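You operate a simulated robot arm through the tools that you are given. There is no shell and no other tool. Be economical: measure what you need, move in short steps, check, and stop when the job is done.

You run a simulated robot arm. Do the job below in one go: nothing can be reset, and whatever is moved stays where it is left.

TASK
Clean up the oil spilt on the panel ledge.
Fine: lay the white soak pad on the puddle till it has gone, put the pad in the red waste tub, wipe the oil film off with the orange cloth and lay the cloth back.

It is judged by the outcome, as a careful person would: the job done as asked, and still so three seconds after it is handed in. It fails if anything else is knocked over, pushed out of place, dropped, spilled or broken. Flat cloth is picked up by pressing the open fingertips on it (5 to 10 N) and closing them slowly along it; thin cloth reads only 2 to 8 mm in the jaws.

THE ROBOT
A 6-joint arm with a two-finger parallel gripper, fixed in place. Base frame: the origin is at the foot of the arm, x ahead of it, y to its left, z up. Lengths are in mm, angles in rad, forces in N, time in s.
With the tool pointing down near the work surface it reaches from about 100 to 560 mm from the base axis. Its first joint turns from -1.152 to 1.152 rad. Payload 2.45 kg.
Tool frame: the origin (TCP) lies between the finger pads and is the grasp point; the fingertips stand 24 mm ahead of it; z points along the fingers, y is the line along which they close. Largest opening 68 mm; finger width 17, thickness 10; the body of the gripper, 40 by 70 mm, starts 41 mm behind the TCP.
Orientation is that of the tool frame in the base frame, as a unit quaternion [w, x, y, z]. With the fingers straight down and closing along the base's y, the tool's x points along the base's -x, its y along +y and its z along -z.

THE INTERFACE
- The arm moves only by the tool drive_tool. Its argument "rows" is a list of rows, each a list of 3 entries, a list of its own where there are three numbers: the turn, a rotation vector about the tool's x, y, z in units of 4 degrees (1.0 is 4 degrees), then the shift along the tool's x, y, z in units of 25 mm (1.0 is 25 mm), then the finger opening in mm, from 0 to 68. In form: [[[rx, ry, rz], [tx, ty, tz], hand], ...]. A call has 1 to 8 rows; each row shifts and turns the commanded pose from where the row before left it, along the tool's axes as they then stand. A call with a number of a shift or a turn outside -1 to 1 is refused whole. Rows are played at 5 a second. More than 50 mm and 0.15 rad between two rows, or a gripper value outside its range, and nothing of the call is played. Where a pose cannot be reached the arm comes as near as it can. A force on the tool above 40 N (or 10 N above the force at the start of the call, whichever is more), or a blocked arm, ends the call early, and 0.2 s more pass. Each finger travels about 108 mm/s and halts on what it meets, pressing with about 29 N; the grip force reading is that of the motor and also rises with nothing between the fingers. The clock runs only during rows and for 0.2 s after the last one: add rows that do not move to give the fingers time. It gives the time, the measured TCP pose, the force on the tool (base axes), the opening and the grip force at its end, in the units of the frame above (readings bear some noise).
- Cameras (640 x 400 px; columns grow to the right, rows downward): "scene" is fixed at [168.7, 412.5, 1457.6]; the picture's right is [-0.75, -0.66, 0.00], its down [-0.44, 0.50, -0.75] and it looks along [0.49, -0.56, -0.66] (base axes); focal length 363 px, centre (320, 200). "wrist" rides on the gripper at [-32, 0, -39] in the tool frame; the picture's right is [0.00, -1.00, 0.00], its down [0.97, 0.00, -0.24] and it looks along [0.24, 0.00, 0.97] (tool axes); focal length 218 px, centre (320, 200). There is no depth. A picture from a camera that has moved, and an enlarged one, comes with that camera's place and axes in the base frame and with its lens. The place of the scene camera against the robot may be out by one fixed shift of up to 12 mm in any direction.
- grab_frame(camera): a new picture of that camera. No time passes.
- close_up(camera, box): a new picture of the part [left, top, right, bottom] of that camera's present view, enlarged. No time passes.
- close_job(): hands the job in; it is judged then, once.

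Work in short steps. Places have to be worked out from the pictures, the camera data and where the tool is seen: move nearer, look again, correct. Check each grasp and each placing, and mend what went wrong. You have 120 turns and 84 pictures in all, those below and enlarged ones among them. Open the gripper and draw the arm clear of the work before you hand the job in, unless the task says otherwise; then end with one line.

The tools are called after "Emit:" by a JSON object that holds its "op" and its "data". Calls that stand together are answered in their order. drive_tool: Moves the arm, as the interface text tells. Its arguments: {"type":"object","properties":{"rows":{"type":"array","items":{"type":"array"}}},"required":["rows"]} The other tools are called the same way: grab_frame (camera) takes a picture; close_up (camera, box) takes an enlarged picture of a part of a camera's view; close_job () hands the job in.

At the start:

```text
time_s: 0.0
position: [410.8, -167.5, 1126.3]
orientation: [0.0, 0.0, 1.0, 0.0]
ft_force: [1.0, 0.2, 0.7]
grip_width: 68.1
grip_force: 0.1
```

scene: 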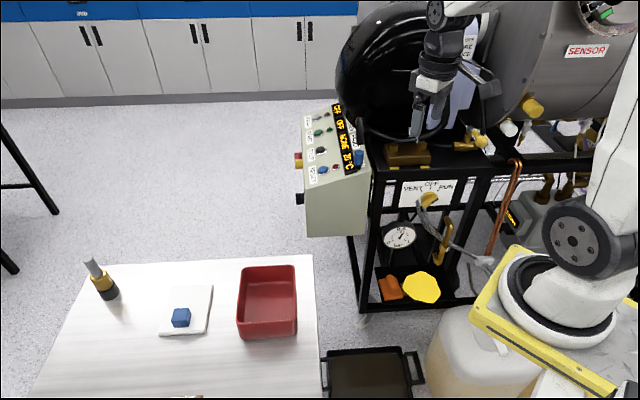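
wrist: 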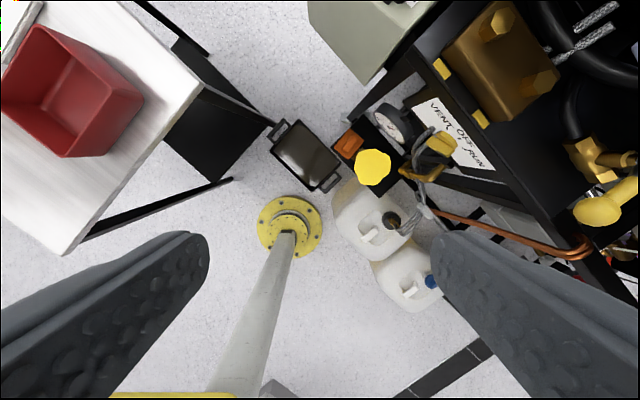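

I'll start with enlarged views of the ledge and of the table.

Emit:
{"op": "close_up", "data": {"camera": "scene", "box": [340, 170, 500, 320]}}

Emit:
{"op": "close_up", "data": {"camera": "scene", "box": [30, 240, 330, 400]}}

Emit:
{"op": "close_up", "data": {"camera": "wrist", "box": [240, 80, 480, 230]}}

```text
2.67 times, centred on (420, 245) of scene
camera zoom: at [168.7, 412.5, 1457.6], right [-0.75, -0.66, 0.0], down [-0.44, 0.5, -0.75], along [0.49, -0.56, -0.66], focal length 967 px, centre (53, 80)
```

zoom: 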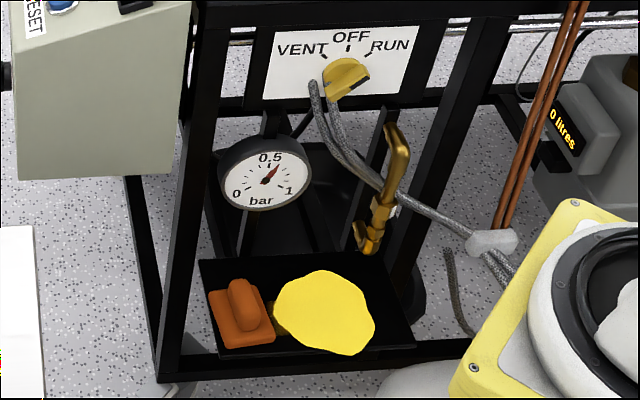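

```text
2.13 times, centred on (180, 320) of scene
camera zoom: at [168.7, 412.5, 1457.6], right [-0.75, -0.66, 0.0], down [-0.44, 0.5, -0.75], along [0.49, -0.56, -0.66], focal length 774 px, centre (619, -56)
```

zoom: 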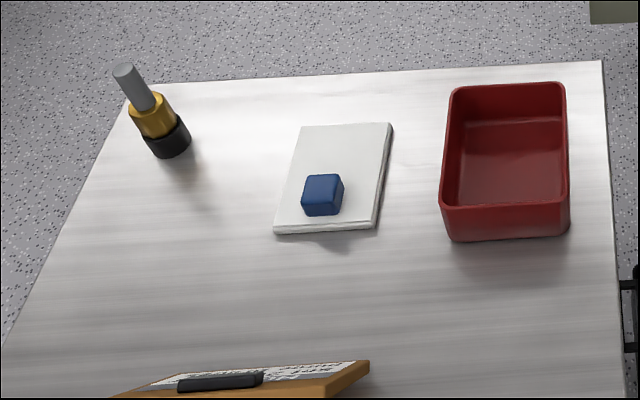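

```text
2.67 times, centred on (360, 155) of wrist
camera zoom: at [441.9, -167.8, 1165.8], right [0.0, -1.0, 0.0], down [-0.97, 0.0, 0.24], along [-0.24, 0.0, -0.97], focal length 582 px, centre (213, 320)
```

zoom: 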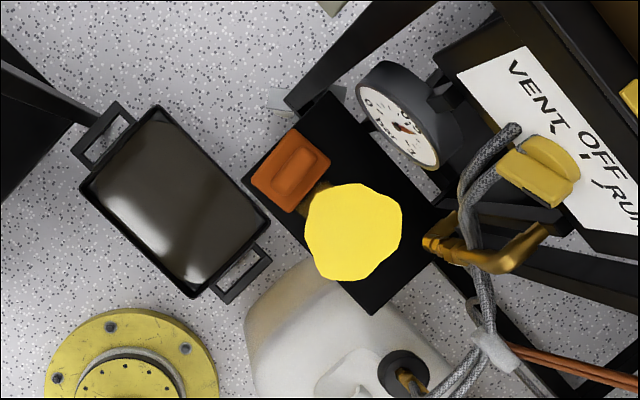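

The ledge is low, at z about 440, with the puddle near (375,-340) and the cloth near (449,-260). The table is higher, about z 800, with the tub near (515,183) and the pad beyond it. I'll swing over the table at the present height to look down.

Emit:
{"op": "drive_tool", "data": {"rows": [[[0, 0, 0], [0, 1, 0], 68], [[0, 0, 0], [0, 1, 0], 68], [[0, 0, 0], [0, 1, 0], 68], [[0, 0, 0], [0, 1, 0], 68], [[0, 0, 0], [0, 1, 0], 68], [[0, 0, 0], [0, 1, 0], 68], [[0, 0, 0], [0, 1, 0], 68], [[0, 0, 0], [0, 1, 0], 68]]}}

Emit:
{"op": "drive_tool", "data": {"rows": [[[0, 0, 0], [-0.4, 1, 0], 68], [[0, 0, 0], [-0.4, 1, 0], 68], [[0, 0, 0], [-0.4, 1, 0], 68], [[0, 0, 0], [-0.4, 1, 0], 68], [[0, 0, 0], [-0.4, 1, 0], 68], [[0, 0, 0], [-0.4, 1, 0], 68], [[0, 0, 0], [-0.4, 1, 0], 68], [[0, 0, 0], [-0.4, 1, 0], 68]]}}

Emit:
{"op": "grab_frame", "data": {"camera": "wrist"}}

```text
time_s: 1.8
position: [409.2, 33.6, 1125.1]
orientation: [0.0, 0.0, 1.0, 0.0]
ft_force: [-0.3, -0.2, -0.2]
grip_width: 68.0
grip_force: 0.0
```

```text
time_s: 3.6
position: [490.8, 232.2, 1126.8]
orientation: [-0.001, 0.0, 1.0, 0.001]
ft_force: [-1.1, 0.2, -0.4]
grip_width: 68.2
grip_force: 0.1
```

```text
78 pictures are left
camera wrist: at [521.9, 232.0, 1165.3], right [0.0, -1.0, 0.0], down [-0.97, 0.0, 0.24], along [-0.24, 0.0, -0.97], focal length 218 px, centre (320, 200)
```

wrist: 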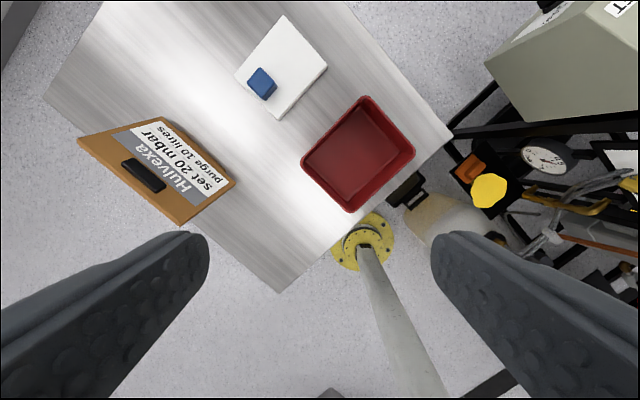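

Emit:
{"op": "close_up", "data": {"camera": "wrist", "box": [200, 0, 360, 130]}}

Emit:
{"op": "close_up", "data": {"camera": "wrist", "box": [440, 100, 640, 250]}}

```text
3.08 times, centred on (280, 65) of wrist
camera zoom: at [521.9, 232.0, 1165.3], right [0.0, -1.0, 0.0], down [-0.97, 0.0, 0.24], along [-0.24, 0.0, -0.97], focal length 672 px, centre (443, 615)
```

zoom: 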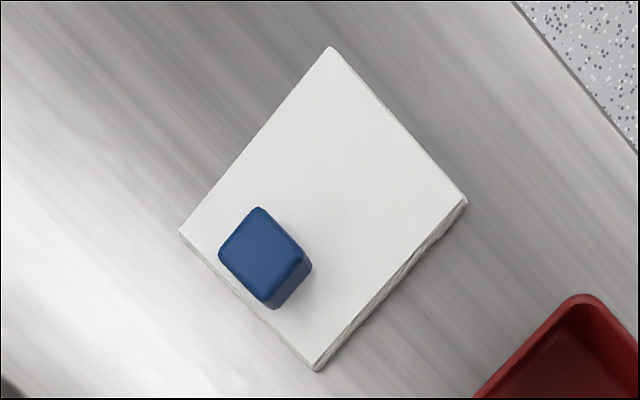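

```text
2.67 times, centred on (540, 175) of wrist
camera zoom: at [521.9, 232.0, 1165.3], right [0.0, -1.0, 0.0], down [-0.97, 0.0, 0.24], along [-0.24, 0.0, -0.97], focal length 582 px, centre (-267, 267)
```

zoom: 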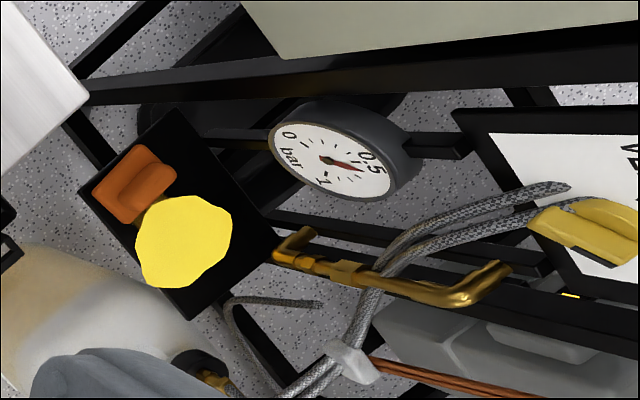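

The pad is about 113x93 mm, turned 45° and centred near (636,293), with its top near z 790. The blue block sits at the middle of its front edge, near (612,319), and looks like a grip tab. I'll go above the block and turn the hand 45°, so the fingers close along (1,1).

Emit:
{"op": "drive_tool", "data": {"rows": [[[0, 0, 0], [-0.605, 0.435, 0.7], 68], [[0, 0, 0], [-0.605, 0.435, 0.7], 68], [[0, 0, 0], [-0.605, 0.435, 0.7], 68], [[0, 0, 0], [-0.605, 0.435, 0.7], 68], [[0, 0, 0], [-0.605, 0.435, 0.7], 68], [[0, 0, 0], [-0.605, 0.435, 0.7], 68], [[0, 0, 0], [-0.605, 0.435, 0.7], 68], [[0, 0, 0], [-0.605, 0.435, 0.7], 68]]}}

Emit:
{"op": "drive_tool", "data": {"rows": [[[0, 0, 0.9375], [0, 0, 0], 68], [[0, 0, 0.9375], [0, 0, 0], 68], [[0, 0, 0.9375], [0, 0, 0], 68], [[0, 0, 0.9375], [0, 0, 0], 68], [[0, 0, 0.9375], [0, 0, 0], 68], [[0, 0, 0.9375], [0, 0, 0], 68]]}}

Emit:
{"op": "drive_tool", "data": {"rows": [[[0, 0, 0.9375], [0, 0, 0], 68], [[0, 0, 0.9375], [0, 0, 0], 68], [[0, 0, 0.9375], [0, 0, 0], 68], [[0, 0, 0.9375], [0, 0, 0], 68], [[0, 0, 0.9375], [0, 0, 0], 68], [[0, 0, 0.9375], [0, 0, 0], 68], [[0, 0, 0], [0, 0, 0], 68]]}}

Emit:
{"op": "grab_frame", "data": {"camera": "wrist"}}

```text
time_s: 5.4
position: [612.0, 320.7, 985.6]
orientation: [0.0, 0.0, 1.0, 0.0]
ft_force: [-0.4, 0.4, -0.2]
grip_width: 68.0
grip_force: 0.1
```

```text
time_s: 6.8
position: [610.6, 319.7, 986.3]
orientation: [0.0, 0.196, 0.981, 0.0]
ft_force: [-0.2, 0.0, 0.1]
grip_width: 67.9
grip_force: 0.1
```

```text
time_s: 8.4
position: [610.7, 319.8, 986.1]
orientation: [0.0, 0.383, 0.924, 0.0]
ft_force: [0.3, -0.2, -1.1]
grip_width: 68.0
grip_force: 0.2
```

```text
75 pictures are left
camera wrist: at [633.3, 296.6, 1026.0], right [-0.71, -0.71, 0.0], down [-0.69, 0.69, 0.24], along [-0.17, 0.17, -0.97], focal length 218 px, centre (320, 200)
```

wrist: 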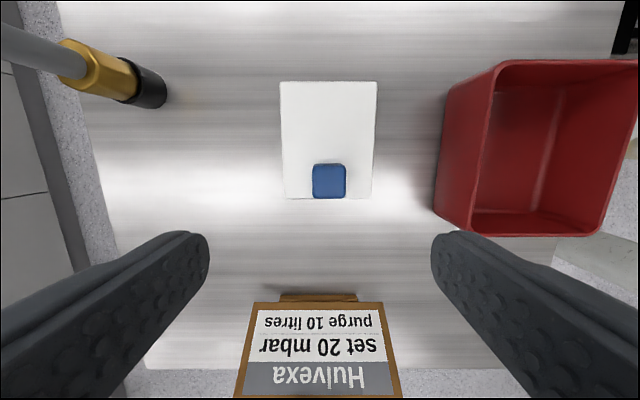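

The block sits about 9 mm to the tool's -y side and is right fore and aft. I'll correct that and descend part way.

Emit:
{"op": "drive_tool", "data": {"rows": [[[0, 0, 0], [0, -0.36, 0.7], 68], [[0, 0, 0], [0, 0, 0.9], 68], [[0, 0, 0], [0, 0, 0.9], 68], [[0, 0, 0], [0, 0, 0.9], 68], [[0, 0, 0], [0, 0, 0.8], 68], [[0, 0, 0], [0, 0, 0], 68]]}}

Emit:
{"op": "grab_frame", "data": {"camera": "wrist"}}

Emit:
{"op": "close_up", "data": {"camera": "scene", "box": [60, 200, 320, 370]}}

```text
time_s: 9.8
position: [605.3, 312.7, 881.1]
orientation: [0.0, 0.382, 0.924, 0.0]
ft_force: [-0.4, -0.4, -0.9]
grip_width: 68.1
grip_force: 0.0
```

```text
74 pictures are left
camera wrist: at [627.3, 290.9, 921.0], right [-0.71, -0.71, 0.0], down [-0.69, 0.69, 0.24], along [-0.17, 0.17, -0.97], focal length 218 px, centre (320, 200)
```

wrist: 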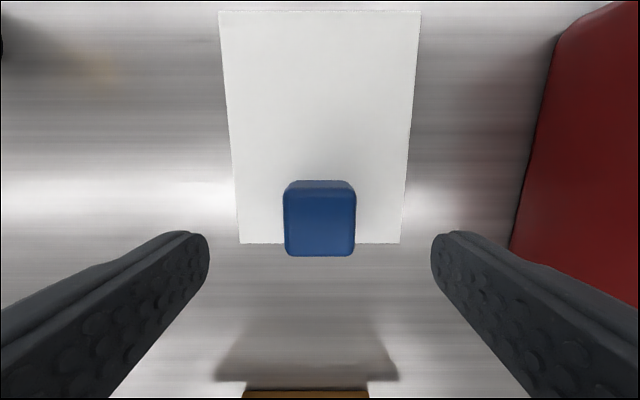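

```text
2.35 times, centred on (190, 285) of scene
camera zoom: at [168.7, 412.5, 1457.6], right [-0.75, -0.66, 0.0], down [-0.44, 0.5, -0.75], along [0.49, -0.56, -0.66], focal length 853 px, centre (626, 0)
```

zoom: 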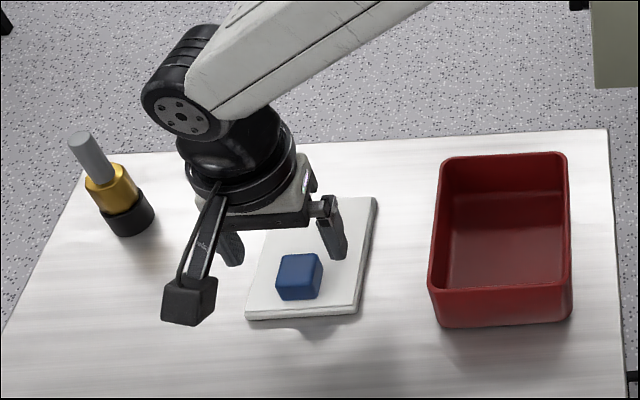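

The hand is centred over the block. The pad's top now works out nearer z 805, so I'll go down carefully with a 4 mm shift along tool +x, then check.

Emit:
{"op": "drive_tool", "data": {"rows": [[[0, 0, 0], [0.16, 0, 0.6], 68], [[0, 0, 0], [0, 0, 0.6], 68], [[0, 0, 0], [0, 0, 0], 68]]}}

Emit:
{"op": "close_up", "data": {"camera": "scene", "box": [120, 260, 240, 345]}}

Emit:
{"op": "grab_frame", "data": {"camera": "wrist"}}

```text
time_s: 10.6
position: [601.0, 317.2, 851.2]
orientation: [0.0, 0.383, 0.924, 0.0]
ft_force: [-0.2, 0.1, 0.1]
grip_width: 68.3
grip_force: 0.1
```

```text
4.71 times, centred on (180, 302) of scene
camera zoom: at [168.7, 412.5, 1457.6], right [-0.75, -0.66, 0.0], down [-0.44, 0.5, -0.75], along [0.49, -0.56, -0.66], focal length 1706 px, centre (979, -282)
```

zoom: 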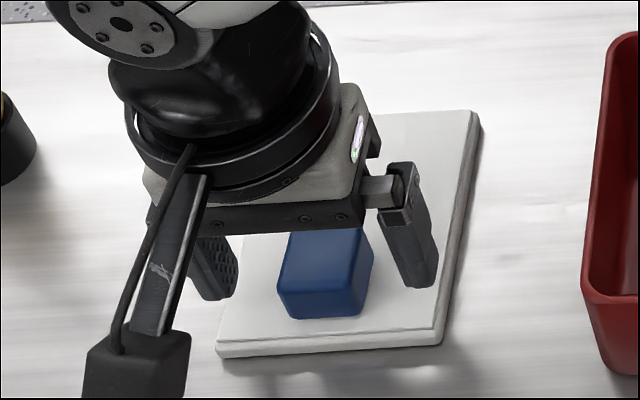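

```text
71 pictures are left
camera wrist: at [624.3, 293.3, 890.8], right [-0.71, -0.71, 0.0], down [-0.69, 0.69, 0.24], along [-0.17, 0.17, -0.97], focal length 218 px, centre (320, 200)
```

wrist: 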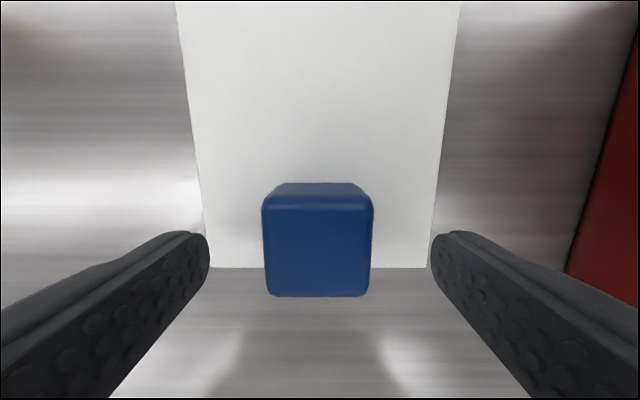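

The block's top is level with the fingertips (z about 827) and the pad's top is near 811. I'll go down 12 mm and close.

Emit:
{"op": "drive_tool", "data": {"rows": [[[0, 0, 0], [0, 0, 0.24], 68], [[0, 0, 0], [0, 0, 0.24], 68], [[0, 0, 0], [0, 0, 0], 68]]}}

Emit:
{"op": "drive_tool", "data": {"rows": [[[0, 0, 0], [0, 0, 0], 50], [[0, 0, 0], [0, 0, 0], 40], [[0, 0, 0], [0, 0, 0], 30], [[0, 0, 0], [0, 0, 0], 24], [[0, 0, 0], [0, 0, 0], 20], [[0, 0, 0], [0, 0, 0], 20]]}}

```text
time_s: 11.4
position: [602.5, 315.3, 838.5]
orientation: [0.001, 0.384, 0.924, 0.0]
ft_force: [0.8, 0.2, -0.5]
grip_width: 68.0
grip_force: 0.1
```

```text
time_s: 12.8
position: [602.0, 316.1, 838.9]
orientation: [0.0, 0.383, 0.924, 0.0]
ft_force: [-0.3, 0.6, 0.4]
grip_width: 29.4
grip_force: 29.0
```

The block is gripped at 29 mm. I'll lift a little and see whether the pad comes with it.

Emit:
{"op": "drive_tool", "data": {"rows": [[[0, 0, 0], [0, 0, -0.5], 20], [[0, 0, 0], [0, 0, -0.5], 20], [[0, 0, 0], [0, 0, -0.5], 20], [[0, 0, 0], [0, 0, 0], 20]]}}

Emit:
{"op": "close_up", "data": {"camera": "scene", "box": [100, 250, 260, 350]}}

Emit:
{"op": "grab_frame", "data": {"camera": "wrist"}}

```text
time_s: 13.8
position: [601.3, 315.2, 876.5]
orientation: [0.0, 0.383, 0.924, 0.001]
ft_force: [-0.5, -0.8, -1.6]
grip_width: 29.3
grip_force: 28.2
```

```text
4.00 times, centred on (180, 300) of scene
camera zoom: at [168.7, 412.5, 1457.6], right [-0.75, -0.66, 0.0], down [-0.44, 0.5, -0.75], along [0.49, -0.56, -0.66], focal length 1450 px, centre (880, -200)
```

zoom: 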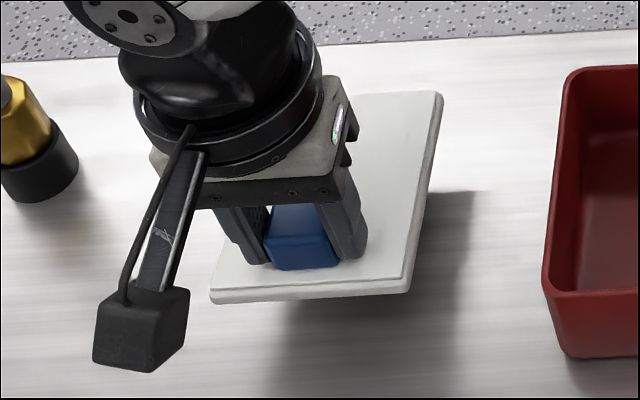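

```text
69 pictures are left
camera wrist: at [623.8, 293.3, 916.2], right [-0.71, -0.71, 0.0], down [-0.69, 0.69, 0.24], along [-0.17, 0.17, -0.97], focal length 218 px, centre (320, 200)
```

wrist: 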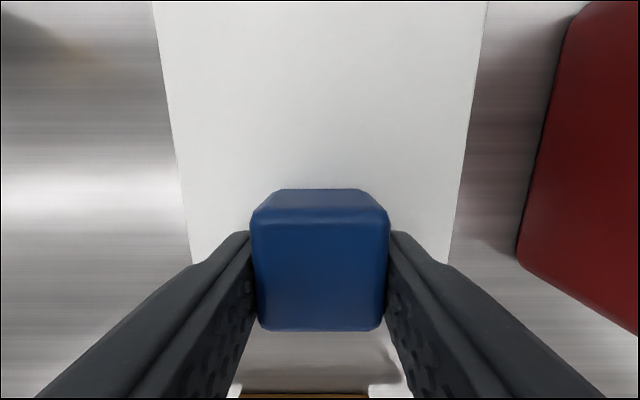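

The blue block is the pad's grip: the whole pad lifted with it. I'll carry it high over the tub towards the ledge, keeping the hand's orientation, and aim first for a spot in front of the ledge.

Emit:
{"op": "drive_tool", "data": {"rows": [[[0, 0, 0], [0, 0, -1], 20], [[0, 0, 0], [0, 0, -1], 20], [[0, 0, 0], [0, 0, -1], 20], [[0, 0, 0], [0, 0, -1], 20], [[0, 0, 0], [0, -1, -0.9], 20], [[0, 0, 0], [0, -1, -0.9], 20], [[0, 0, 0], [0, -1, -0.9], 20], [[0, 0, 0], [0, -1, -0.9], 20]]}}

Emit:
{"op": "drive_tool", "data": {"rows": [[[0, 0, 0], [0, -1, 0], 20], [[0, 0, 0], [0, -1, 0], 20], [[0, 0, 0], [0, -1, 0], 20], [[0, 0, 0], [0, -1, 0], 20], [[0, 0, 0], [0, -1, 0], 20], [[0, 0, 0], [0, -1, 0], 20], [[0, 0, 0], [0, -1, 0], 20], [[0, 0, 0], [0, -1, 0], 20]]}}

Emit:
{"op": "drive_tool", "data": {"rows": [[[0, 0, 0], [-0.65, -1, 0], 20], [[0, 0, 0], [-0.65, -1, 0], 20], [[0, 0, 0], [-0.65, -1, 0], 20], [[0, 0, 0], [-0.65, -1, 0], 20], [[0, 0, 0], [-0.65, -1, 0], 20], [[0, 0, 0], [-0.65, -1, 0], 20], [[0, 0, 0], [-0.65, -1, 0], 20], [[0, 0, 0], [-0.65, -1, 0], 20]]}}

Emit:
{"op": "grab_frame", "data": {"camera": "scene"}}

```text
time_s: 15.6
position: [530.8, 245.4, 1068.3]
orientation: [0.0, 0.383, 0.924, -0.001]
ft_force: [-0.6, -0.5, 0.1]
grip_width: 29.3
grip_force: 29.5
```

```text
time_s: 17.4
position: [389.6, 103.1, 1065.7]
orientation: [0.0, 0.383, 0.924, 0.001]
ft_force: [-0.3, 1.0, -1.1]
grip_width: 29.2
grip_force: 29.2
```

```text
time_s: 19.2
position: [340.0, -129.7, 1066.0]
orientation: [0.0, 0.381, 0.924, 0.0]
ft_force: [-0.3, 0.2, -0.2]
grip_width: 29.3
grip_force: 29.2
```

```text
68 pictures are left
```

scene: 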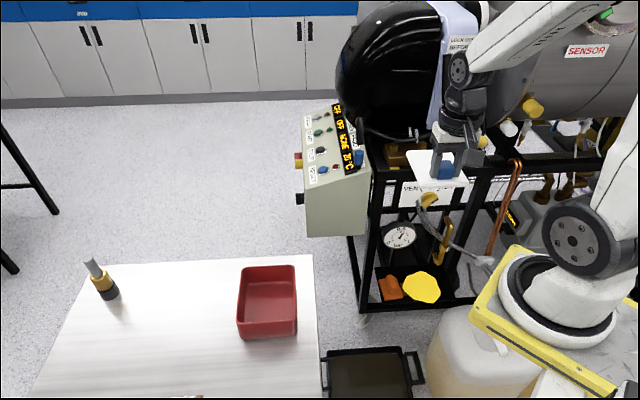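

The pad is held level. I'll continue to a point above the ledge's front side and descend part way.

Emit:
{"op": "drive_tool", "data": {"rows": [[[0, 0, 0], [-0.645, -1, 0], 20], [[0, 0, 0], [-0.645, -1, 0], 20], [[0, 0, 0], [-0.645, -1, 0], 20], [[0, 0, 0], [-0.645, -1, 0], 20], [[0, 0, 0], [-0.645, -1, 0], 20], [[0, 0, 0], [0, 0, 1], 20], [[0, 0, 0], [0, 0, 1], 20], [[0, 0, 0], [0, 0, 1], 20]]}}

Emit:
{"op": "drive_tool", "data": {"rows": [[[0, 0, 0], [0, 0, 1], 20], [[0, 0, 0], [0, 0, 1], 20], [[0, 0, 0], [0, 0, 1], 20], [[0, 0, 0], [0, 0, 1], 20], [[0, 0, 0], [0, 0, 1], 20], [[0, 0, 0], [0, 0, 1], 20], [[0, 0, 0], [0, 0, 1], 20], [[0, 0, 0], [0, 0, 0], 20]]}}

Emit:
{"op": "grab_frame", "data": {"camera": "scene"}}

Emit:
{"op": "grab_frame", "data": {"camera": "wrist"}}

```text
time_s: 21.0
position: [307.4, -275.6, 990.3]
orientation: [0.0, 0.382, 0.924, -0.001]
ft_force: [-0.1, -0.2, -1.8]
grip_width: 29.0
grip_force: 29.2
```

```text
time_s: 22.8
position: [308.6, -273.8, 817.0]
orientation: [-0.001, 0.383, 0.924, 0.0]
ft_force: [0.3, 0.6, -0.3]
grip_width: 29.3
grip_force: 28.9
```

```text
67 pictures are left
```

scene: 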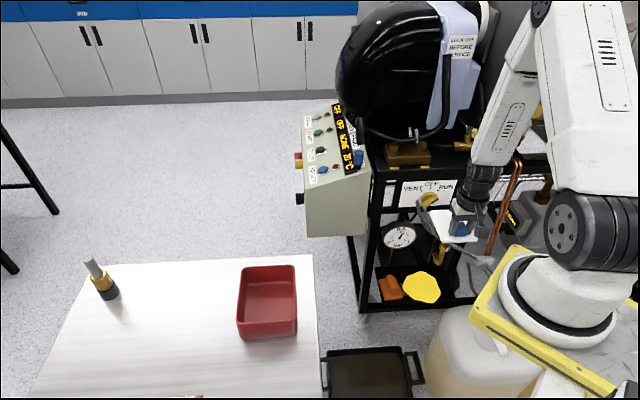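

```text
66 pictures are left
camera wrist: at [331.9, -296.9, 856.0], right [-0.71, -0.71, 0.0], down [-0.69, 0.69, 0.24], along [-0.17, 0.17, -0.97], focal length 218 px, centre (320, 200)
```

wrist: 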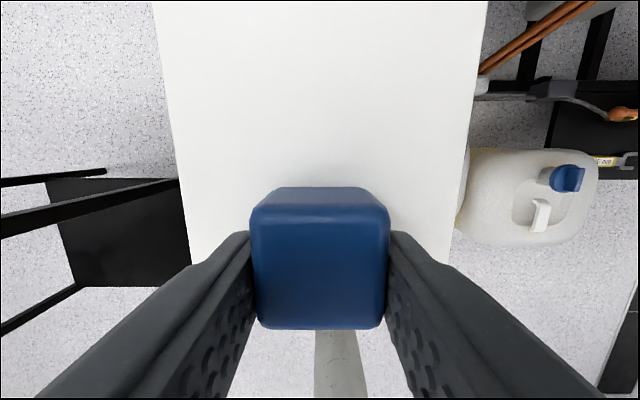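

Emit:
{"op": "close_up", "data": {"camera": "scene", "box": [370, 160, 530, 310]}}

```text
2.67 times, centred on (450, 235) of scene
camera zoom: at [168.7, 412.4, 1457.6], right [-0.75, -0.66, 0.0], down [-0.44, 0.5, -0.75], along [0.49, -0.56, -0.66], focal length 967 px, centre (-27, 107)
```

zoom: 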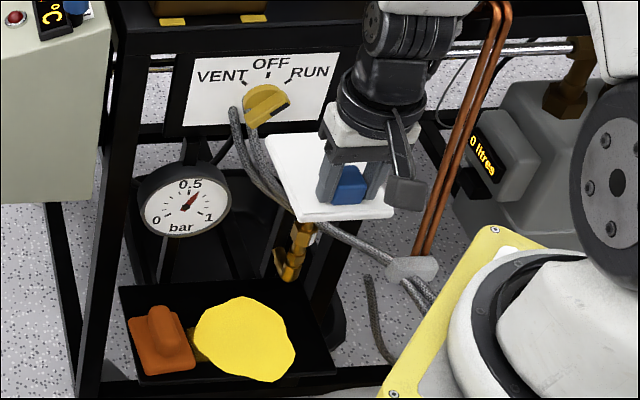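

The way down in front of the ledge is clear: the hose, knob and gauge all lie further back. I'll descend to about z 540.

Emit:
{"op": "drive_tool", "data": {"rows": [[[0, 0, 0], [0, 0, 1], 20], [[0, 0, 0], [0, 0, 1], 20], [[0, 0, 0], [0, 0, 1], 20], [[0, 0, 0], [0, 0, 1], 20], [[0, 0, 0], [0, 0, 1], 20], [[0, 0, 0], [0, 0, 1], 20], [[0, 0, 0], [0, 0, 1], 20]]}}

Emit:
{"op": "drive_tool", "data": {"rows": [[[0, 0, 0], [0, 0, 1], 20], [[0, 0, 0], [0, 0, 1], 20], [[0, 0, 0], [0, 0, 1], 20], [[0, 0, 0], [0, 0, 1], 20], [[0, 0, 0], [0, 0, 0], 20]]}}

Emit:
{"op": "close_up", "data": {"camera": "scene", "box": [340, 180, 500, 330]}}

Emit:
{"op": "grab_frame", "data": {"camera": "wrist"}}

```text
time_s: 24.4
position: [309.2, -273.9, 641.1]
orientation: [0.0, 0.382, 0.924, -0.001]
ft_force: [0.5, 0.6, -0.6]
grip_width: 29.1
grip_force: 28.8
```

```text
time_s: 25.6
position: [307.9, -274.5, 541.2]
orientation: [0.0, 0.383, 0.924, -0.001]
ft_force: [-0.1, -0.5, -1.1]
grip_width: 29.3
grip_force: 28.8
```

```text
2.67 times, centred on (420, 255) of scene
camera zoom: at [168.7, 412.5, 1457.6], right [-0.75, -0.66, 0.0], down [-0.44, 0.5, -0.75], along [0.49, -0.56, -0.66], focal length 967 px, centre (53, 53)
```

zoom: 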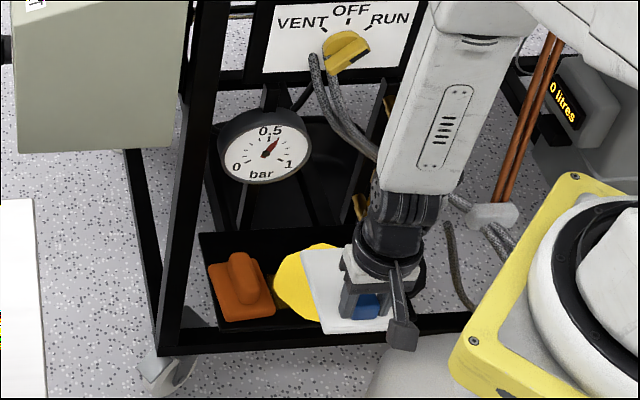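

```text
63 pictures are left
camera wrist: at [330.8, -296.9, 580.6], right [-0.71, -0.71, 0.0], down [-0.69, 0.69, 0.24], along [-0.17, 0.17, -0.97], focal length 218 px, centre (320, 200)
```

wrist: 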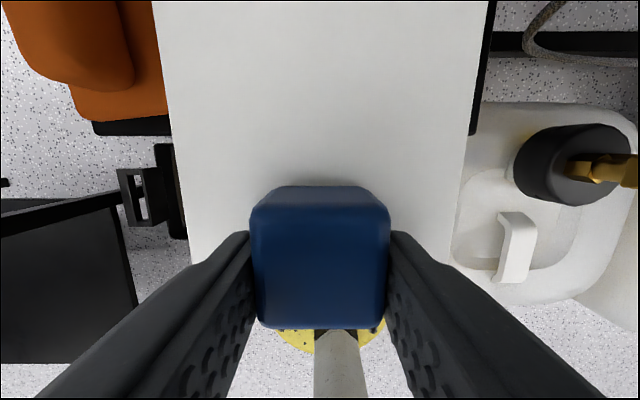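

The ledge's front edge lies 39 mm ahead of the TCP and the puddle's centre about 95 mm ahead, in line. I'll go in 51 mm and then down to just above the puddle.

Emit:
{"op": "drive_tool", "data": {"rows": [[[0, 0, 0], [-0.68, 0, 0], 20], [[0, 0, 0], [-0.68, 0, 0], 20], [[0, 0, 0], [-0.68, 0, 0], 20], [[0, 0, 0], [0, 0, 0.8], 20], [[0, 0, 0], [0, 0, 0.8], 20], [[0, 0, 0], [0, 0, 0], 20]]}}

Emit:
{"op": "close_up", "data": {"camera": "scene", "box": [340, 180, 500, 330]}}

Emit:
{"op": "grab_frame", "data": {"camera": "wrist"}}

```text
time_s: 27.0
position: [344.0, -310.8, 502.0]
orientation: [-0.001, 0.382, 0.924, 0.0]
ft_force: [0.1, -0.4, -0.8]
grip_width: 29.3
grip_force: 28.6
```

```text
2.67 times, centred on (420, 255) of scene
camera zoom: at [168.7, 412.4, 1457.6], right [-0.75, -0.66, 0.0], down [-0.44, 0.5, -0.75], along [0.49, -0.56, -0.66], focal length 967 px, centre (53, 53)
```

zoom: 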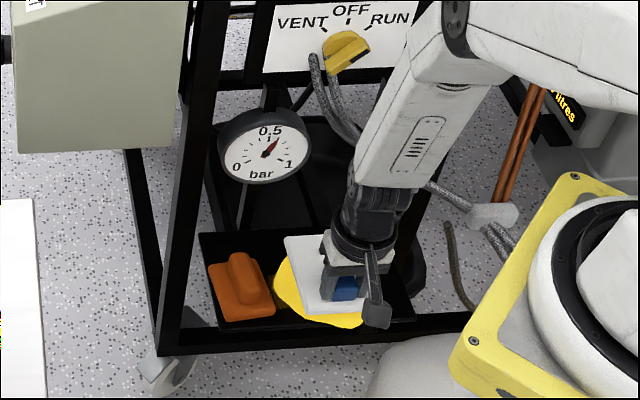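

```text
61 pictures are left
camera wrist: at [367.0, -332.8, 540.8], right [-0.71, -0.71, 0.0], down [-0.69, 0.69, 0.24], along [-0.17, 0.17, -0.97], focal length 218 px, centre (320, 200)
```

wrist: 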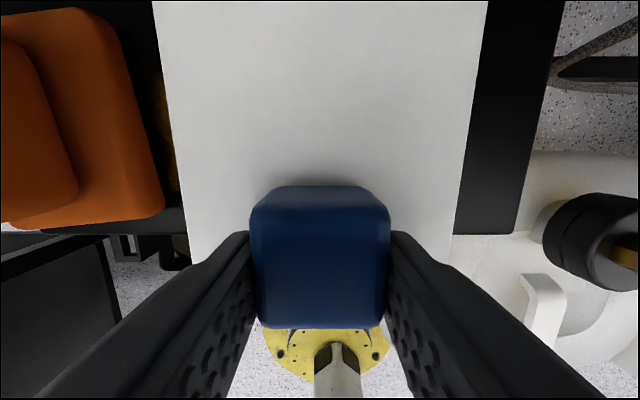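

The pad hangs about 27 mm above the puddle, clear of the cloth. I'll lower it gently until it touches.

Emit:
{"op": "drive_tool", "data": {"rows": [[[0, 0, 0], [0, 0, 0.3], 20], [[0, 0, 0], [0, 0, 0.3], 20], [[0, 0, 0], [0, 0, 0.2], 20], [[0, 0, 0], [0, 0, 0], 20]]}}

Emit:
{"op": "drive_tool", "data": {"rows": [[[0, 0, 0], [0, 0, 0.12], 20], [[0, 0, 0], [0, 0, 0], 20]]}}

Emit:
{"op": "close_up", "data": {"camera": "scene", "box": [370, 230, 470, 320]}}

```text
time_s: 28.0
position: [345.7, -310.0, 481.3]
orientation: [-0.001, 0.382, 0.924, 0.0]
ft_force: [-0.6, 0.8, -0.1]
grip_width: 29.3
grip_force: 29.0
```

```text
time_s: 28.6
position: [344.8, -309.9, 477.8]
orientation: [0.0, 0.383, 0.924, 0.0]
ft_force: [-0.1, -0.1, -1.3]
grip_width: 29.2
grip_force: 29.0
```

```text
4.44 times, centred on (420, 275) of scene
camera zoom: at [168.7, 412.4, 1457.6], right [-0.75, -0.66, 0.0], down [-0.44, 0.5, -0.75], along [0.49, -0.56, -0.66], focal length 1611 px, centre (-124, -133)
```

zoom: 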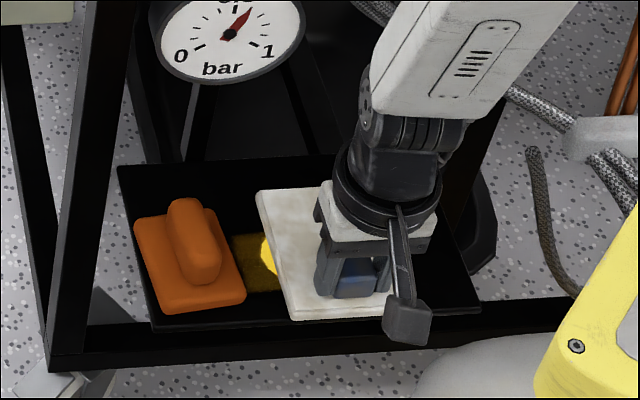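

The puddle is already shrinking under the pad. I'll press very lightly and wait.

Emit:
{"op": "drive_tool", "data": {"rows": [[[0, 0, 0], [0, 0, 0.08], 20], [[0, 0, 0], [0, 0, 0.08], 20], [[0, 0, 0], [0, 0, 0], 20], [[0, 0, 0], [0, 0, 0], 20], [[0, 0, 0], [0, 0, 0], 20], [[0, 0, 0], [0, 0, 0], 20], [[0, 0, 0], [0, 0, 0], 20], [[0, 0, 0], [0, 0, 0], 20]]}}

Emit:
{"op": "close_up", "data": {"camera": "scene", "box": [370, 230, 470, 320]}}

```text
time_s: 30.4
position: [345.1, -312.0, 475.7]
orientation: [0.002, 0.382, 0.924, -0.001]
ft_force: [1.1, -1.5, 21.7]
grip_width: 29.4
grip_force: 28.8
```

```text
4.44 times, centred on (420, 275) of scene
camera zoom: at [168.4, 412.7, 1457.6], right [-0.75, -0.66, 0.0], down [-0.44, 0.5, -0.75], along [0.49, -0.56, -0.66], focal length 1611 px, centre (-124, -133)
```

zoom: 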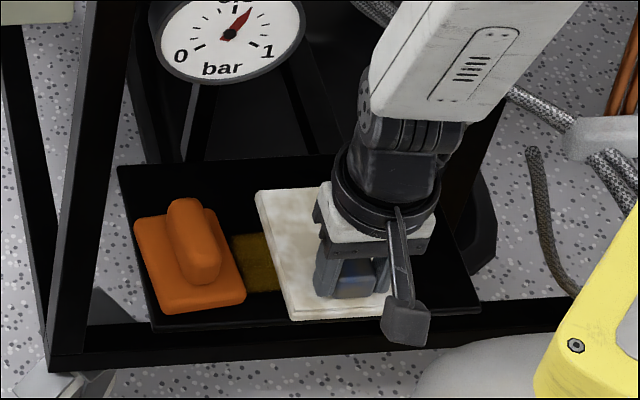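

No yellow is left in view. I'll ease off the 22 N, wait a little longer, then lift and check underneath.

Emit:
{"op": "drive_tool", "data": {"rows": [[[0, 0, 0], [0, 0, -0.06], 20], [[0, 0, 0], [0, 0, 0], 20], [[0, 0, 0], [0, 0, 0], 20], [[0, 0, 0], [0, 0, 0], 20], [[0, 0, 0], [0, 0, 0], 20], [[0, 0, 0], [0, 0, 0], 20], [[0, 0, 0], [0, 0, 0], 20], [[0, 0, 0], [0, 0, 0], 20]]}}

Emit:
{"op": "drive_tool", "data": {"rows": [[[0, 0, 0], [0, 0, -0.8], 20], [[0, 0, 0], [0, 0, -0.8], 20], [[0, 0, 0], [0, 0, -0.8], 20], [[0, 0, 0], [0.68, 0, 0], 20], [[0, 0, 0], [0.8, 0, 0], 20], [[0, 0, 0], [0.8, 0, 0], 20], [[0, 0, 0], [0, 0, 0], 20]]}}

Emit:
{"op": "close_up", "data": {"camera": "scene", "box": [360, 220, 480, 330]}}

```text
time_s: 32.2
position: [344.8, -310.9, 476.5]
orientation: [0.0, 0.383, 0.924, 0.0]
ft_force: [-0.3, -0.1, -0.6]
grip_width: 29.1
grip_force: 29.2
```

```text
time_s: 33.8
position: [304.4, -269.9, 536.0]
orientation: [0.0, 0.383, 0.924, 0.0]
ft_force: [-0.1, -0.3, -0.8]
grip_width: 29.5
grip_force: 29.1
```

```text
3.64 times, centred on (420, 275) of scene
camera zoom: at [168.7, 412.5, 1457.6], right [-0.75, -0.66, 0.0], down [-0.44, 0.5, -0.75], along [0.49, -0.56, -0.66], focal length 1318 px, centre (-44, -73)
```

zoom: 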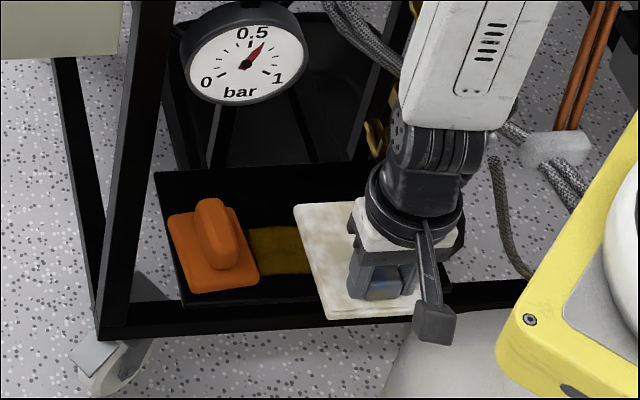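

Only the brown film shows so far. I'll raise the pad straight up and look at the whole ledge.

Emit:
{"op": "drive_tool", "data": {"rows": [[[0, 0, 0], [0, 0, -1], 20], [[0, 0, 0], [0, 0, -1], 20], [[0, 0, 0], [0, 0, -1], 20], [[0, 0, 0], [0, 0, -1], 20], [[0, 0, 0], [0, 0, -1], 20], [[0, 0, 0], [0, 0, -1], 20], [[0, 0, 0], [0, 0, -1], 20], [[0, 0, 0], [0, 0, -1], 20]]}}

Emit:
{"op": "drive_tool", "data": {"rows": [[[0, 0, 0], [0, 0, -1], 20], [[0, 0, 0], [0, 0, -1], 20], [[0, 0, 0], [0, 0, -1], 20], [[0, 0, 0], [0, 0, -1], 20], [[0, 0, 0], [0, 0, -1], 20], [[0, 0, 0], [0, 0, -1], 20], [[0, 0, 0], [0, 0, -1], 20], [[0, 0, 0], [0, 0, -1], 20]]}}

Emit:
{"op": "close_up", "data": {"camera": "scene", "box": [360, 220, 480, 330]}}

```text
time_s: 35.6
position: [305.1, -268.3, 735.6]
orientation: [0.0, 0.382, 0.924, 0.0]
ft_force: [0.6, 0.0, -0.7]
grip_width: 29.1
grip_force: 29.1
```

```text
time_s: 37.4
position: [303.7, -268.6, 936.5]
orientation: [-0.001, 0.382, 0.924, 0.001]
ft_force: [-0.2, 0.1, -0.7]
grip_width: 29.2
grip_force: 29.3
```

```text
3.64 times, centred on (420, 275) of scene
camera zoom: at [168.7, 412.5, 1457.6], right [-0.75, -0.66, 0.0], down [-0.44, 0.5, -0.75], along [0.49, -0.56, -0.66], focal length 1318 px, centre (-44, -73)
```

zoom: 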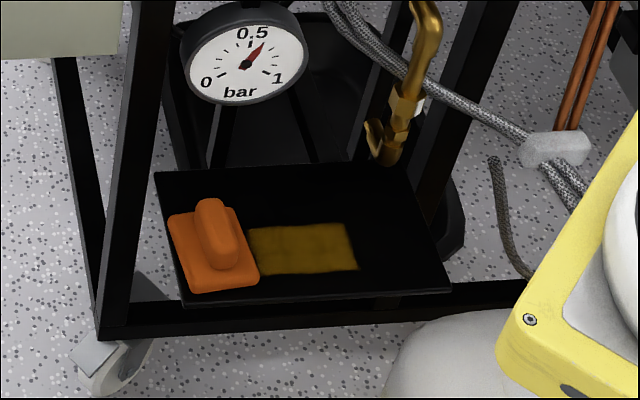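

The puddle has gone and only the rectangular film next to the cloth is left. Now I'll carry the pad back towards the tub, and first measure the tub well, because it looks only slightly larger than the pad.

Emit:
{"op": "drive_tool", "data": {"rows": [[[0, 0, 0], [0, 0, -1], 20], [[0, 0, 0], [0, 0, -1], 20], [[0, 0, 0], [0, 0, -1], 20], [[0, 0, 0], [0, 0, -1], 20], [[0, 0, 0], [0.6, 1, 0], 20], [[0, 0, 0], [0.6, 1, 0], 20], [[0, 0, 0], [0.6, 1, 0], 20], [[0, 0, 0], [0.6, 1, 0], 20]]}}

Emit:
{"op": "drive_tool", "data": {"rows": [[[0, 0, 0], [0.6, 1, 0], 20], [[0, 0, 0], [0.6, 1, 0], 20], [[0, 0, 0], [0.6, 1, 0], 20], [[0, 0, 0], [0.6, 1, 0], 20], [[0, 0, 0], [0.6, 1, 0], 20], [[0, 0, 0], [0.6, 1, 0], 20], [[0, 0, 0], [0.6, 1, 0], 20], [[0, 0, 0], [0.6, 1, 0], 20]]}}

Emit:
{"op": "drive_tool", "data": {"rows": [[[0, 0, 0], [0, 1, 0], 20], [[0, 0, 0], [0, 1, 0], 20], [[0, 0, 0], [0, 1, 0], 20], [[0, 0, 0], [0, 1, 0], 20], [[0, 0, 0], [0, 1, 0], 20], [[0, 0, 0], [0, 1, 0], 20], [[0, 0, 0], [0, 1, 0], 20], [[0, 0, 0], [0, 1, 0], 20]]}}

Emit:
{"op": "drive_tool", "data": {"rows": [[[0, 0, 0], [0.1, 1, 0], 20], [[0, 0, 0], [0.1, 1, 0], 20], [[0, 0, 0], [0.1, 1, 0], 20], [[0, 0, 0], [0.1, 1, 0], 20], [[0, 0, 0], [0, 0, 0], 20]]}}

Emit:
{"op": "grab_frame", "data": {"camera": "wrist"}}

```text
time_s: 39.2
position: [333.7, -157.9, 1037.0]
orientation: [0.0, 0.382, 0.924, 0.0]
ft_force: [-0.2, 0.3, -0.2]
grip_width: 29.4
grip_force: 28.9
```

```text
time_s: 41.0
position: [388.8, 68.9, 1035.1]
orientation: [0.001, 0.383, 0.924, 0.0]
ft_force: [0.0, 0.1, -0.3]
grip_width: 29.3
grip_force: 28.7
```

```text
time_s: 42.8
position: [529.2, 209.6, 1036.7]
orientation: [-0.001, 0.383, 0.924, 0.0]
ft_force: [0.1, 0.3, -0.9]
grip_width: 29.2
grip_force: 29.5
```

```text
time_s: 44.0
position: [593.8, 288.2, 1036.2]
orientation: [0.0, 0.383, 0.924, 0.001]
ft_force: [0.9, 1.1, -0.5]
grip_width: 29.4
grip_force: 29.3
```

```text
56 pictures are left
camera wrist: at [616.7, 265.6, 1075.8], right [-0.71, -0.71, 0.0], down [-0.69, 0.69, 0.24], along [-0.17, 0.17, -0.97], focal length 218 px, centre (320, 200)
```

wrist: 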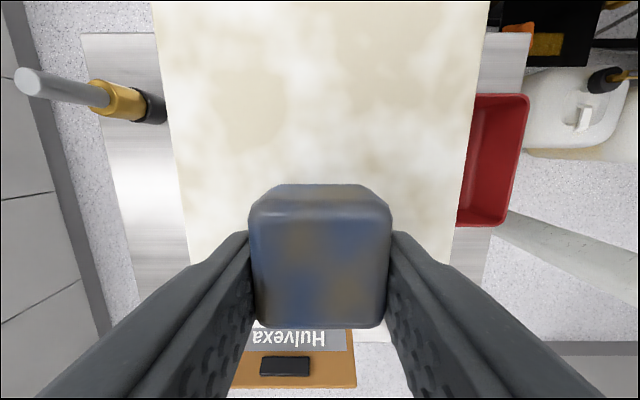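

The pad hides most of the tub. I'll shift 60 mm to tool +y to see the whole rim, and take views at two heights to fix its size.

Emit:
{"op": "drive_tool", "data": {"rows": [[[0, 0, 0], [0, 0.8, 0], 20], [[0, 0, 0], [0, 0.8, 0], 20], [[0, 0, 0], [0, 0.8, 0], 20], [[0, 0, 0], [0, 0, 0], 20]]}}

Emit:
{"op": "close_up", "data": {"camera": "wrist", "box": [400, 60, 600, 260]}}

Emit:
{"op": "drive_tool", "data": {"rows": [[[0, 0, 0], [0, 0, 1], 20], [[0, 0, 0], [0, 0, 1], 20], [[0, 0, 0], [0, 0, 0], 20]]}}

Emit:
{"op": "close_up", "data": {"camera": "wrist", "box": [440, 40, 640, 240]}}

```text
time_s: 45.0
position: [636.1, 330.9, 1036.3]
orientation: [0.0, 0.383, 0.924, 0.0]
ft_force: [-0.6, 0.6, 0.6]
grip_width: 29.2
grip_force: 28.7
```

```text
2.00 times, centred on (500, 160) of wrist
camera zoom: at [658.9, 307.9, 1075.6], right [-0.71, -0.71, 0.0], down [-0.69, 0.69, 0.24], along [-0.17, 0.17, -0.97], focal length 436 px, centre (-40, 280)
```

zoom: 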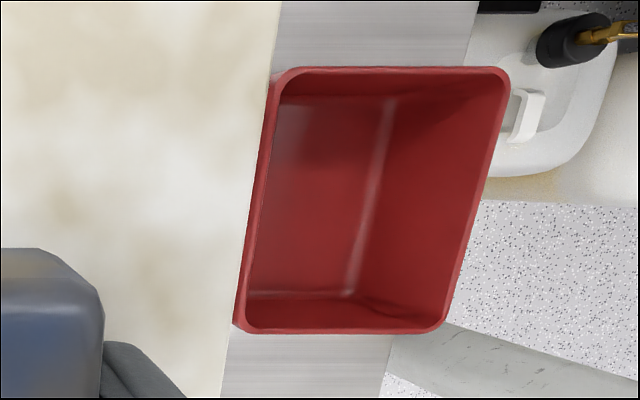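

```text
time_s: 45.8
position: [636.4, 330.8, 986.1]
orientation: [0.0, 0.382, 0.924, 0.001]
ft_force: [0.7, -0.7, -0.7]
grip_width: 29.2
grip_force: 29.3
```

```text
2.00 times, centred on (540, 140) of wrist
camera zoom: at [658.9, 307.7, 1025.6], right [-0.71, -0.71, 0.0], down [-0.69, 0.69, 0.24], along [-0.17, 0.17, -0.97], focal length 436 px, centre (-120, 320)
```

zoom: 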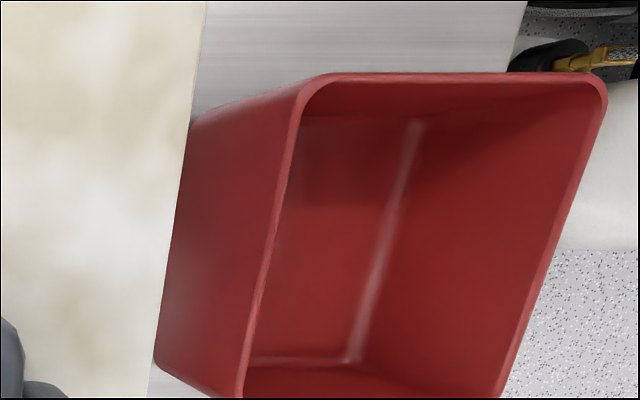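

The tub's rim is near z 855 and its inside about 102x122 mm with upright walls. The pad is about 89x108 mm, with its centre 38 mm ahead of the TCP, so it fits flat with roughly 6 mm each side. I'll go over the tub: -204 mm in tool y and +24 mm in tool x.

Emit:
{"op": "drive_tool", "data": {"rows": [[[0, 0, 0], [0.12, -1, 0], 20], [[0, 0, 0], [0.12, -1, 0], 20], [[0, 0, 0], [0.12, -1, 0], 20], [[0, 0, 0], [0.12, -1, 0], 20], [[0, 0, 0], [0.12, -1, 0], 20], [[0, 0, 0], [0.12, -1, 0], 20], [[0, 0, 0], [0.12, -1, 0], 20], [[0, 0, 0], [0.12, -1, 0], 20]]}}

Emit:
{"op": "drive_tool", "data": {"rows": [[[0, 0, 0], [0, -0.16, 0.8], 20], [[0, 0, 0], [0, 0, 0.9], 20], [[0, 0, 0], [0, 0, 0.9], 20], [[0, 0, 0], [0, 0, 0], 20]]}}

Emit:
{"op": "grab_frame", "data": {"camera": "wrist"}}

Emit:
{"op": "close_up", "data": {"camera": "scene", "box": [200, 220, 340, 350]}}

```text
time_s: 47.6
position: [477.7, 207.0, 985.9]
orientation: [0.0, 0.383, 0.924, 0.0]
ft_force: [0.0, 0.2, -1.7]
grip_width: 29.3
grip_force: 29.2
```

```text
time_s: 48.6
position: [476.0, 203.9, 921.4]
orientation: [0.0, 0.383, 0.924, 0.0]
ft_force: [0.0, -0.5, -0.8]
grip_width: 29.3
grip_force: 29.2
```

```text
53 pictures are left
camera wrist: at [497.7, 180.8, 961.4], right [-0.71, -0.71, 0.0], down [-0.69, 0.69, 0.24], along [-0.17, 0.17, -0.97], focal length 218 px, centre (320, 200)
```

wrist: 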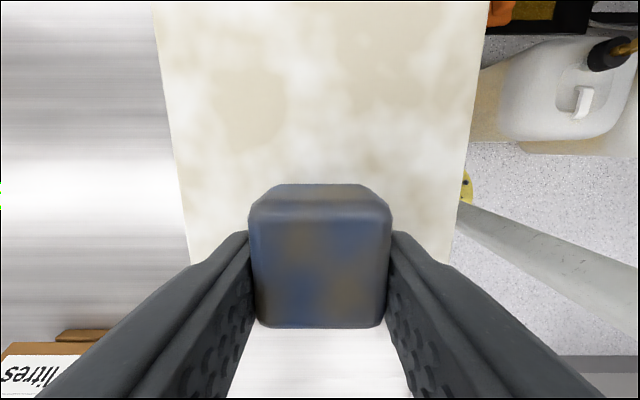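

```text
3.08 times, centred on (270, 285) of scene
camera zoom: at [168.7, 412.5, 1457.6], right [-0.75, -0.66, 0.0], down [-0.44, 0.5, -0.75], along [0.49, -0.56, -0.66], focal length 1116 px, centre (474, -62)
```

zoom: 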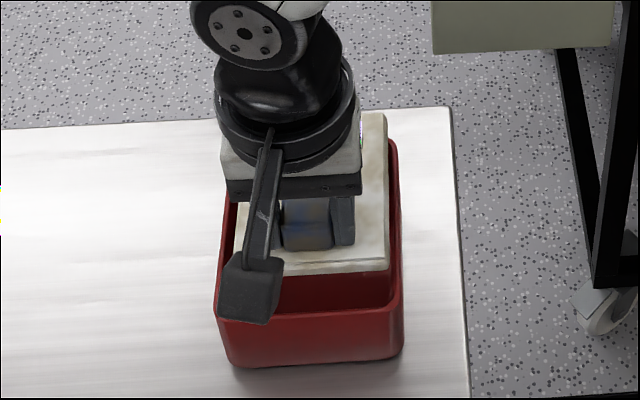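

The pad is poised over the tub; its right side looks tighter than its left. I'll enlarge to check the gaps.

Emit:
{"op": "close_up", "data": {"camera": "scene", "box": [230, 255, 310, 340]}}

```text
4.71 times, centred on (270, 298) of scene
camera zoom: at [168.7, 412.5, 1457.6], right [-0.75, -0.66, 0.0], down [-0.44, 0.5, -0.75], along [0.49, -0.56, -0.66], focal length 1706 px, centre (555, -259)
```

zoom: 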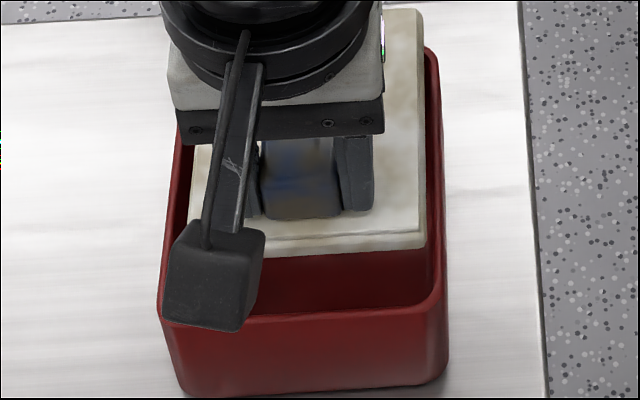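

At rim level the gaps work out at about 3.5 mm on the right and 9 on the left, with 16 in front and 3 behind. I'll shift 6 mm in tool +x and 2.5 mm in +y, then go down gently.

Emit:
{"op": "drive_tool", "data": {"rows": [[[0, 0, 0], [0.24, 0.1, 0], 20], [[0, 0, 0], [0, 0, 0.6], 20], [[0, 0, 0], [0, 0, 0.4], 20], [[0, 0, 0], [0, 0, 0], 20]]}}

Emit:
{"op": "close_up", "data": {"camera": "scene", "box": [230, 255, 310, 340]}}

```text
time_s: 49.6
position: [471.9, 209.2, 896.5]
orientation: [0.0, 0.383, 0.924, 0.0]
ft_force: [-0.5, 0.3, 0.3]
grip_width: 29.4
grip_force: 29.3
```

```text
4.71 times, centred on (270, 298) of scene
camera zoom: at [168.7, 412.5, 1457.6], right [-0.75, -0.66, 0.0], down [-0.44, 0.5, -0.75], along [0.49, -0.56, -0.66], focal length 1706 px, centre (555, -259)
```

zoom: 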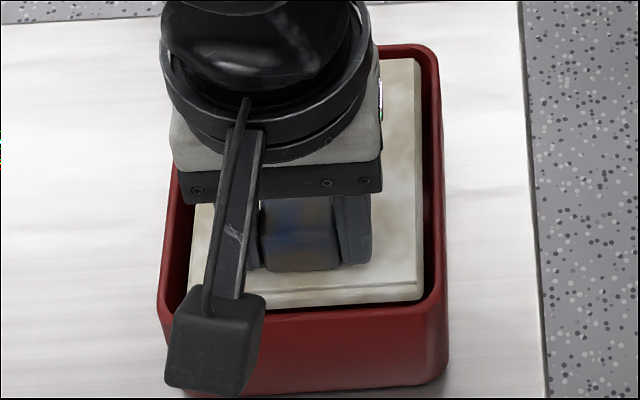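

The pad is entering the tub with clearance all round. I'll lower it on.

Emit:
{"op": "drive_tool", "data": {"rows": [[[0, 0, 0], [0, 0, 0.5], 20], [[0, 0, 0], [0, 0, 0.5], 20], [[0, 0, 0], [0, 0, 0.4], 20], [[0, 0, 0], [0, 0, 0.25], 20], [[0, 0, 0], [0, 0, 0], 20]]}}

Emit:
{"op": "close_up", "data": {"camera": "scene", "box": [230, 255, 310, 340]}}

```text
time_s: 50.8
position: [474.1, 209.4, 854.7]
orientation: [0.0, 0.383, 0.924, 0.0]
ft_force: [0.6, 0.1, -1.0]
grip_width: 29.4
grip_force: 29.0
```

```text
4.71 times, centred on (270, 298) of scene
camera zoom: at [168.7, 412.5, 1457.6], right [-0.75, -0.66, 0.0], down [-0.44, 0.5, -0.75], along [0.49, -0.56, -0.66], focal length 1706 px, centre (555, -259)
```

zoom: 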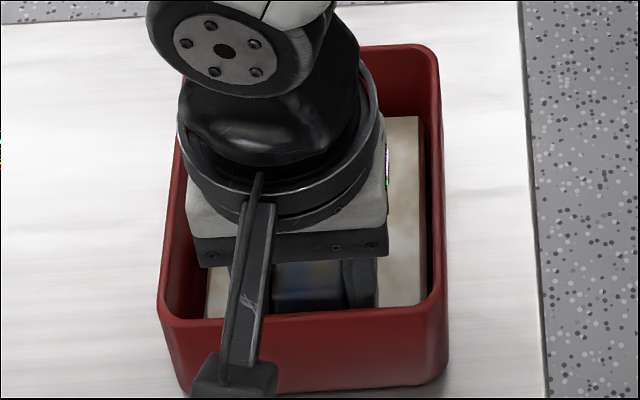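

Emit:
{"op": "drive_tool", "data": {"rows": [[[0, 0, 0], [0, 0, 0.2], 20], [[0, 0, 0], [0, 0, 0.12], 20], [[0, 0, 0], [0, 0, 0], 20]]}}

```text
time_s: 51.6
position: [473.9, 209.6, 847.4]
orientation: [0.0, 0.382, 0.924, 0.0]
ft_force: [0.7, 0.4, -0.3]
grip_width: 29.6
grip_force: 28.7
```

Still no contact; the floor should be a few millimetres lower. I'll lower another 3 mm and open gently.

Emit:
{"op": "drive_tool", "data": {"rows": [[[0, 0, 0], [0, 0, 0.12], 20], [[0, 0, 0], [0, 0, 0], 20]]}}

Emit:
{"op": "drive_tool", "data": {"rows": [[[0, 0, 0], [0, 0, 0], 36], [[0, 0, 0], [0, 0, 0], 46], [[0, 0, 0], [0, 0, 0], 46]]}}

Emit:
{"op": "drive_tool", "data": {"rows": [[[0, 0, 0], [0, 0, -0.8], 46], [[0, 0, 0], [0, 0, -1], 46], [[0, 0, 0], [0, 0, -1], 46], [[0, 0, 0], [0, 0, -1], 46], [[0, 0, 0], [0, 0, -1], 46], [[0, 0, 0], [0, 0, 0], 46]]}}

Emit:
{"op": "grab_frame", "data": {"camera": "wrist"}}

```text
time_s: 52.2
position: [473.6, 209.6, 844.9]
orientation: [0.0, 0.384, 0.923, 0.001]
ft_force: [-2.8, -0.6, 9.4]
grip_width: 29.2
grip_force: 29.3
```

```text
time_s: 53.0
position: [474.1, 208.8, 844.8]
orientation: [0.0, 0.383, 0.924, 0.0]
ft_force: [-0.9, -0.6, 0.4]
grip_width: 46.0
grip_force: 0.0
```

```text
time_s: 54.4
position: [473.1, 210.3, 964.8]
orientation: [-0.001, 0.383, 0.924, 0.0]
ft_force: [0.0, -0.7, 0.1]
grip_width: 45.9
grip_force: 0.0
```

```text
48 pictures are left
camera wrist: at [495.2, 186.2, 1004.4], right [-0.71, -0.71, 0.0], down [-0.69, 0.69, 0.24], along [-0.17, 0.17, -0.97], focal length 218 px, centre (320, 200)
```

wrist: 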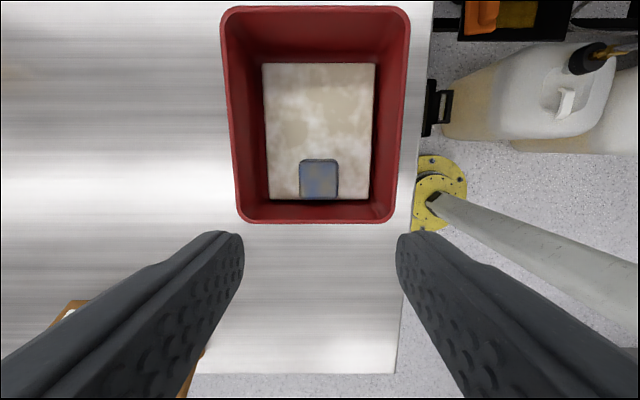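

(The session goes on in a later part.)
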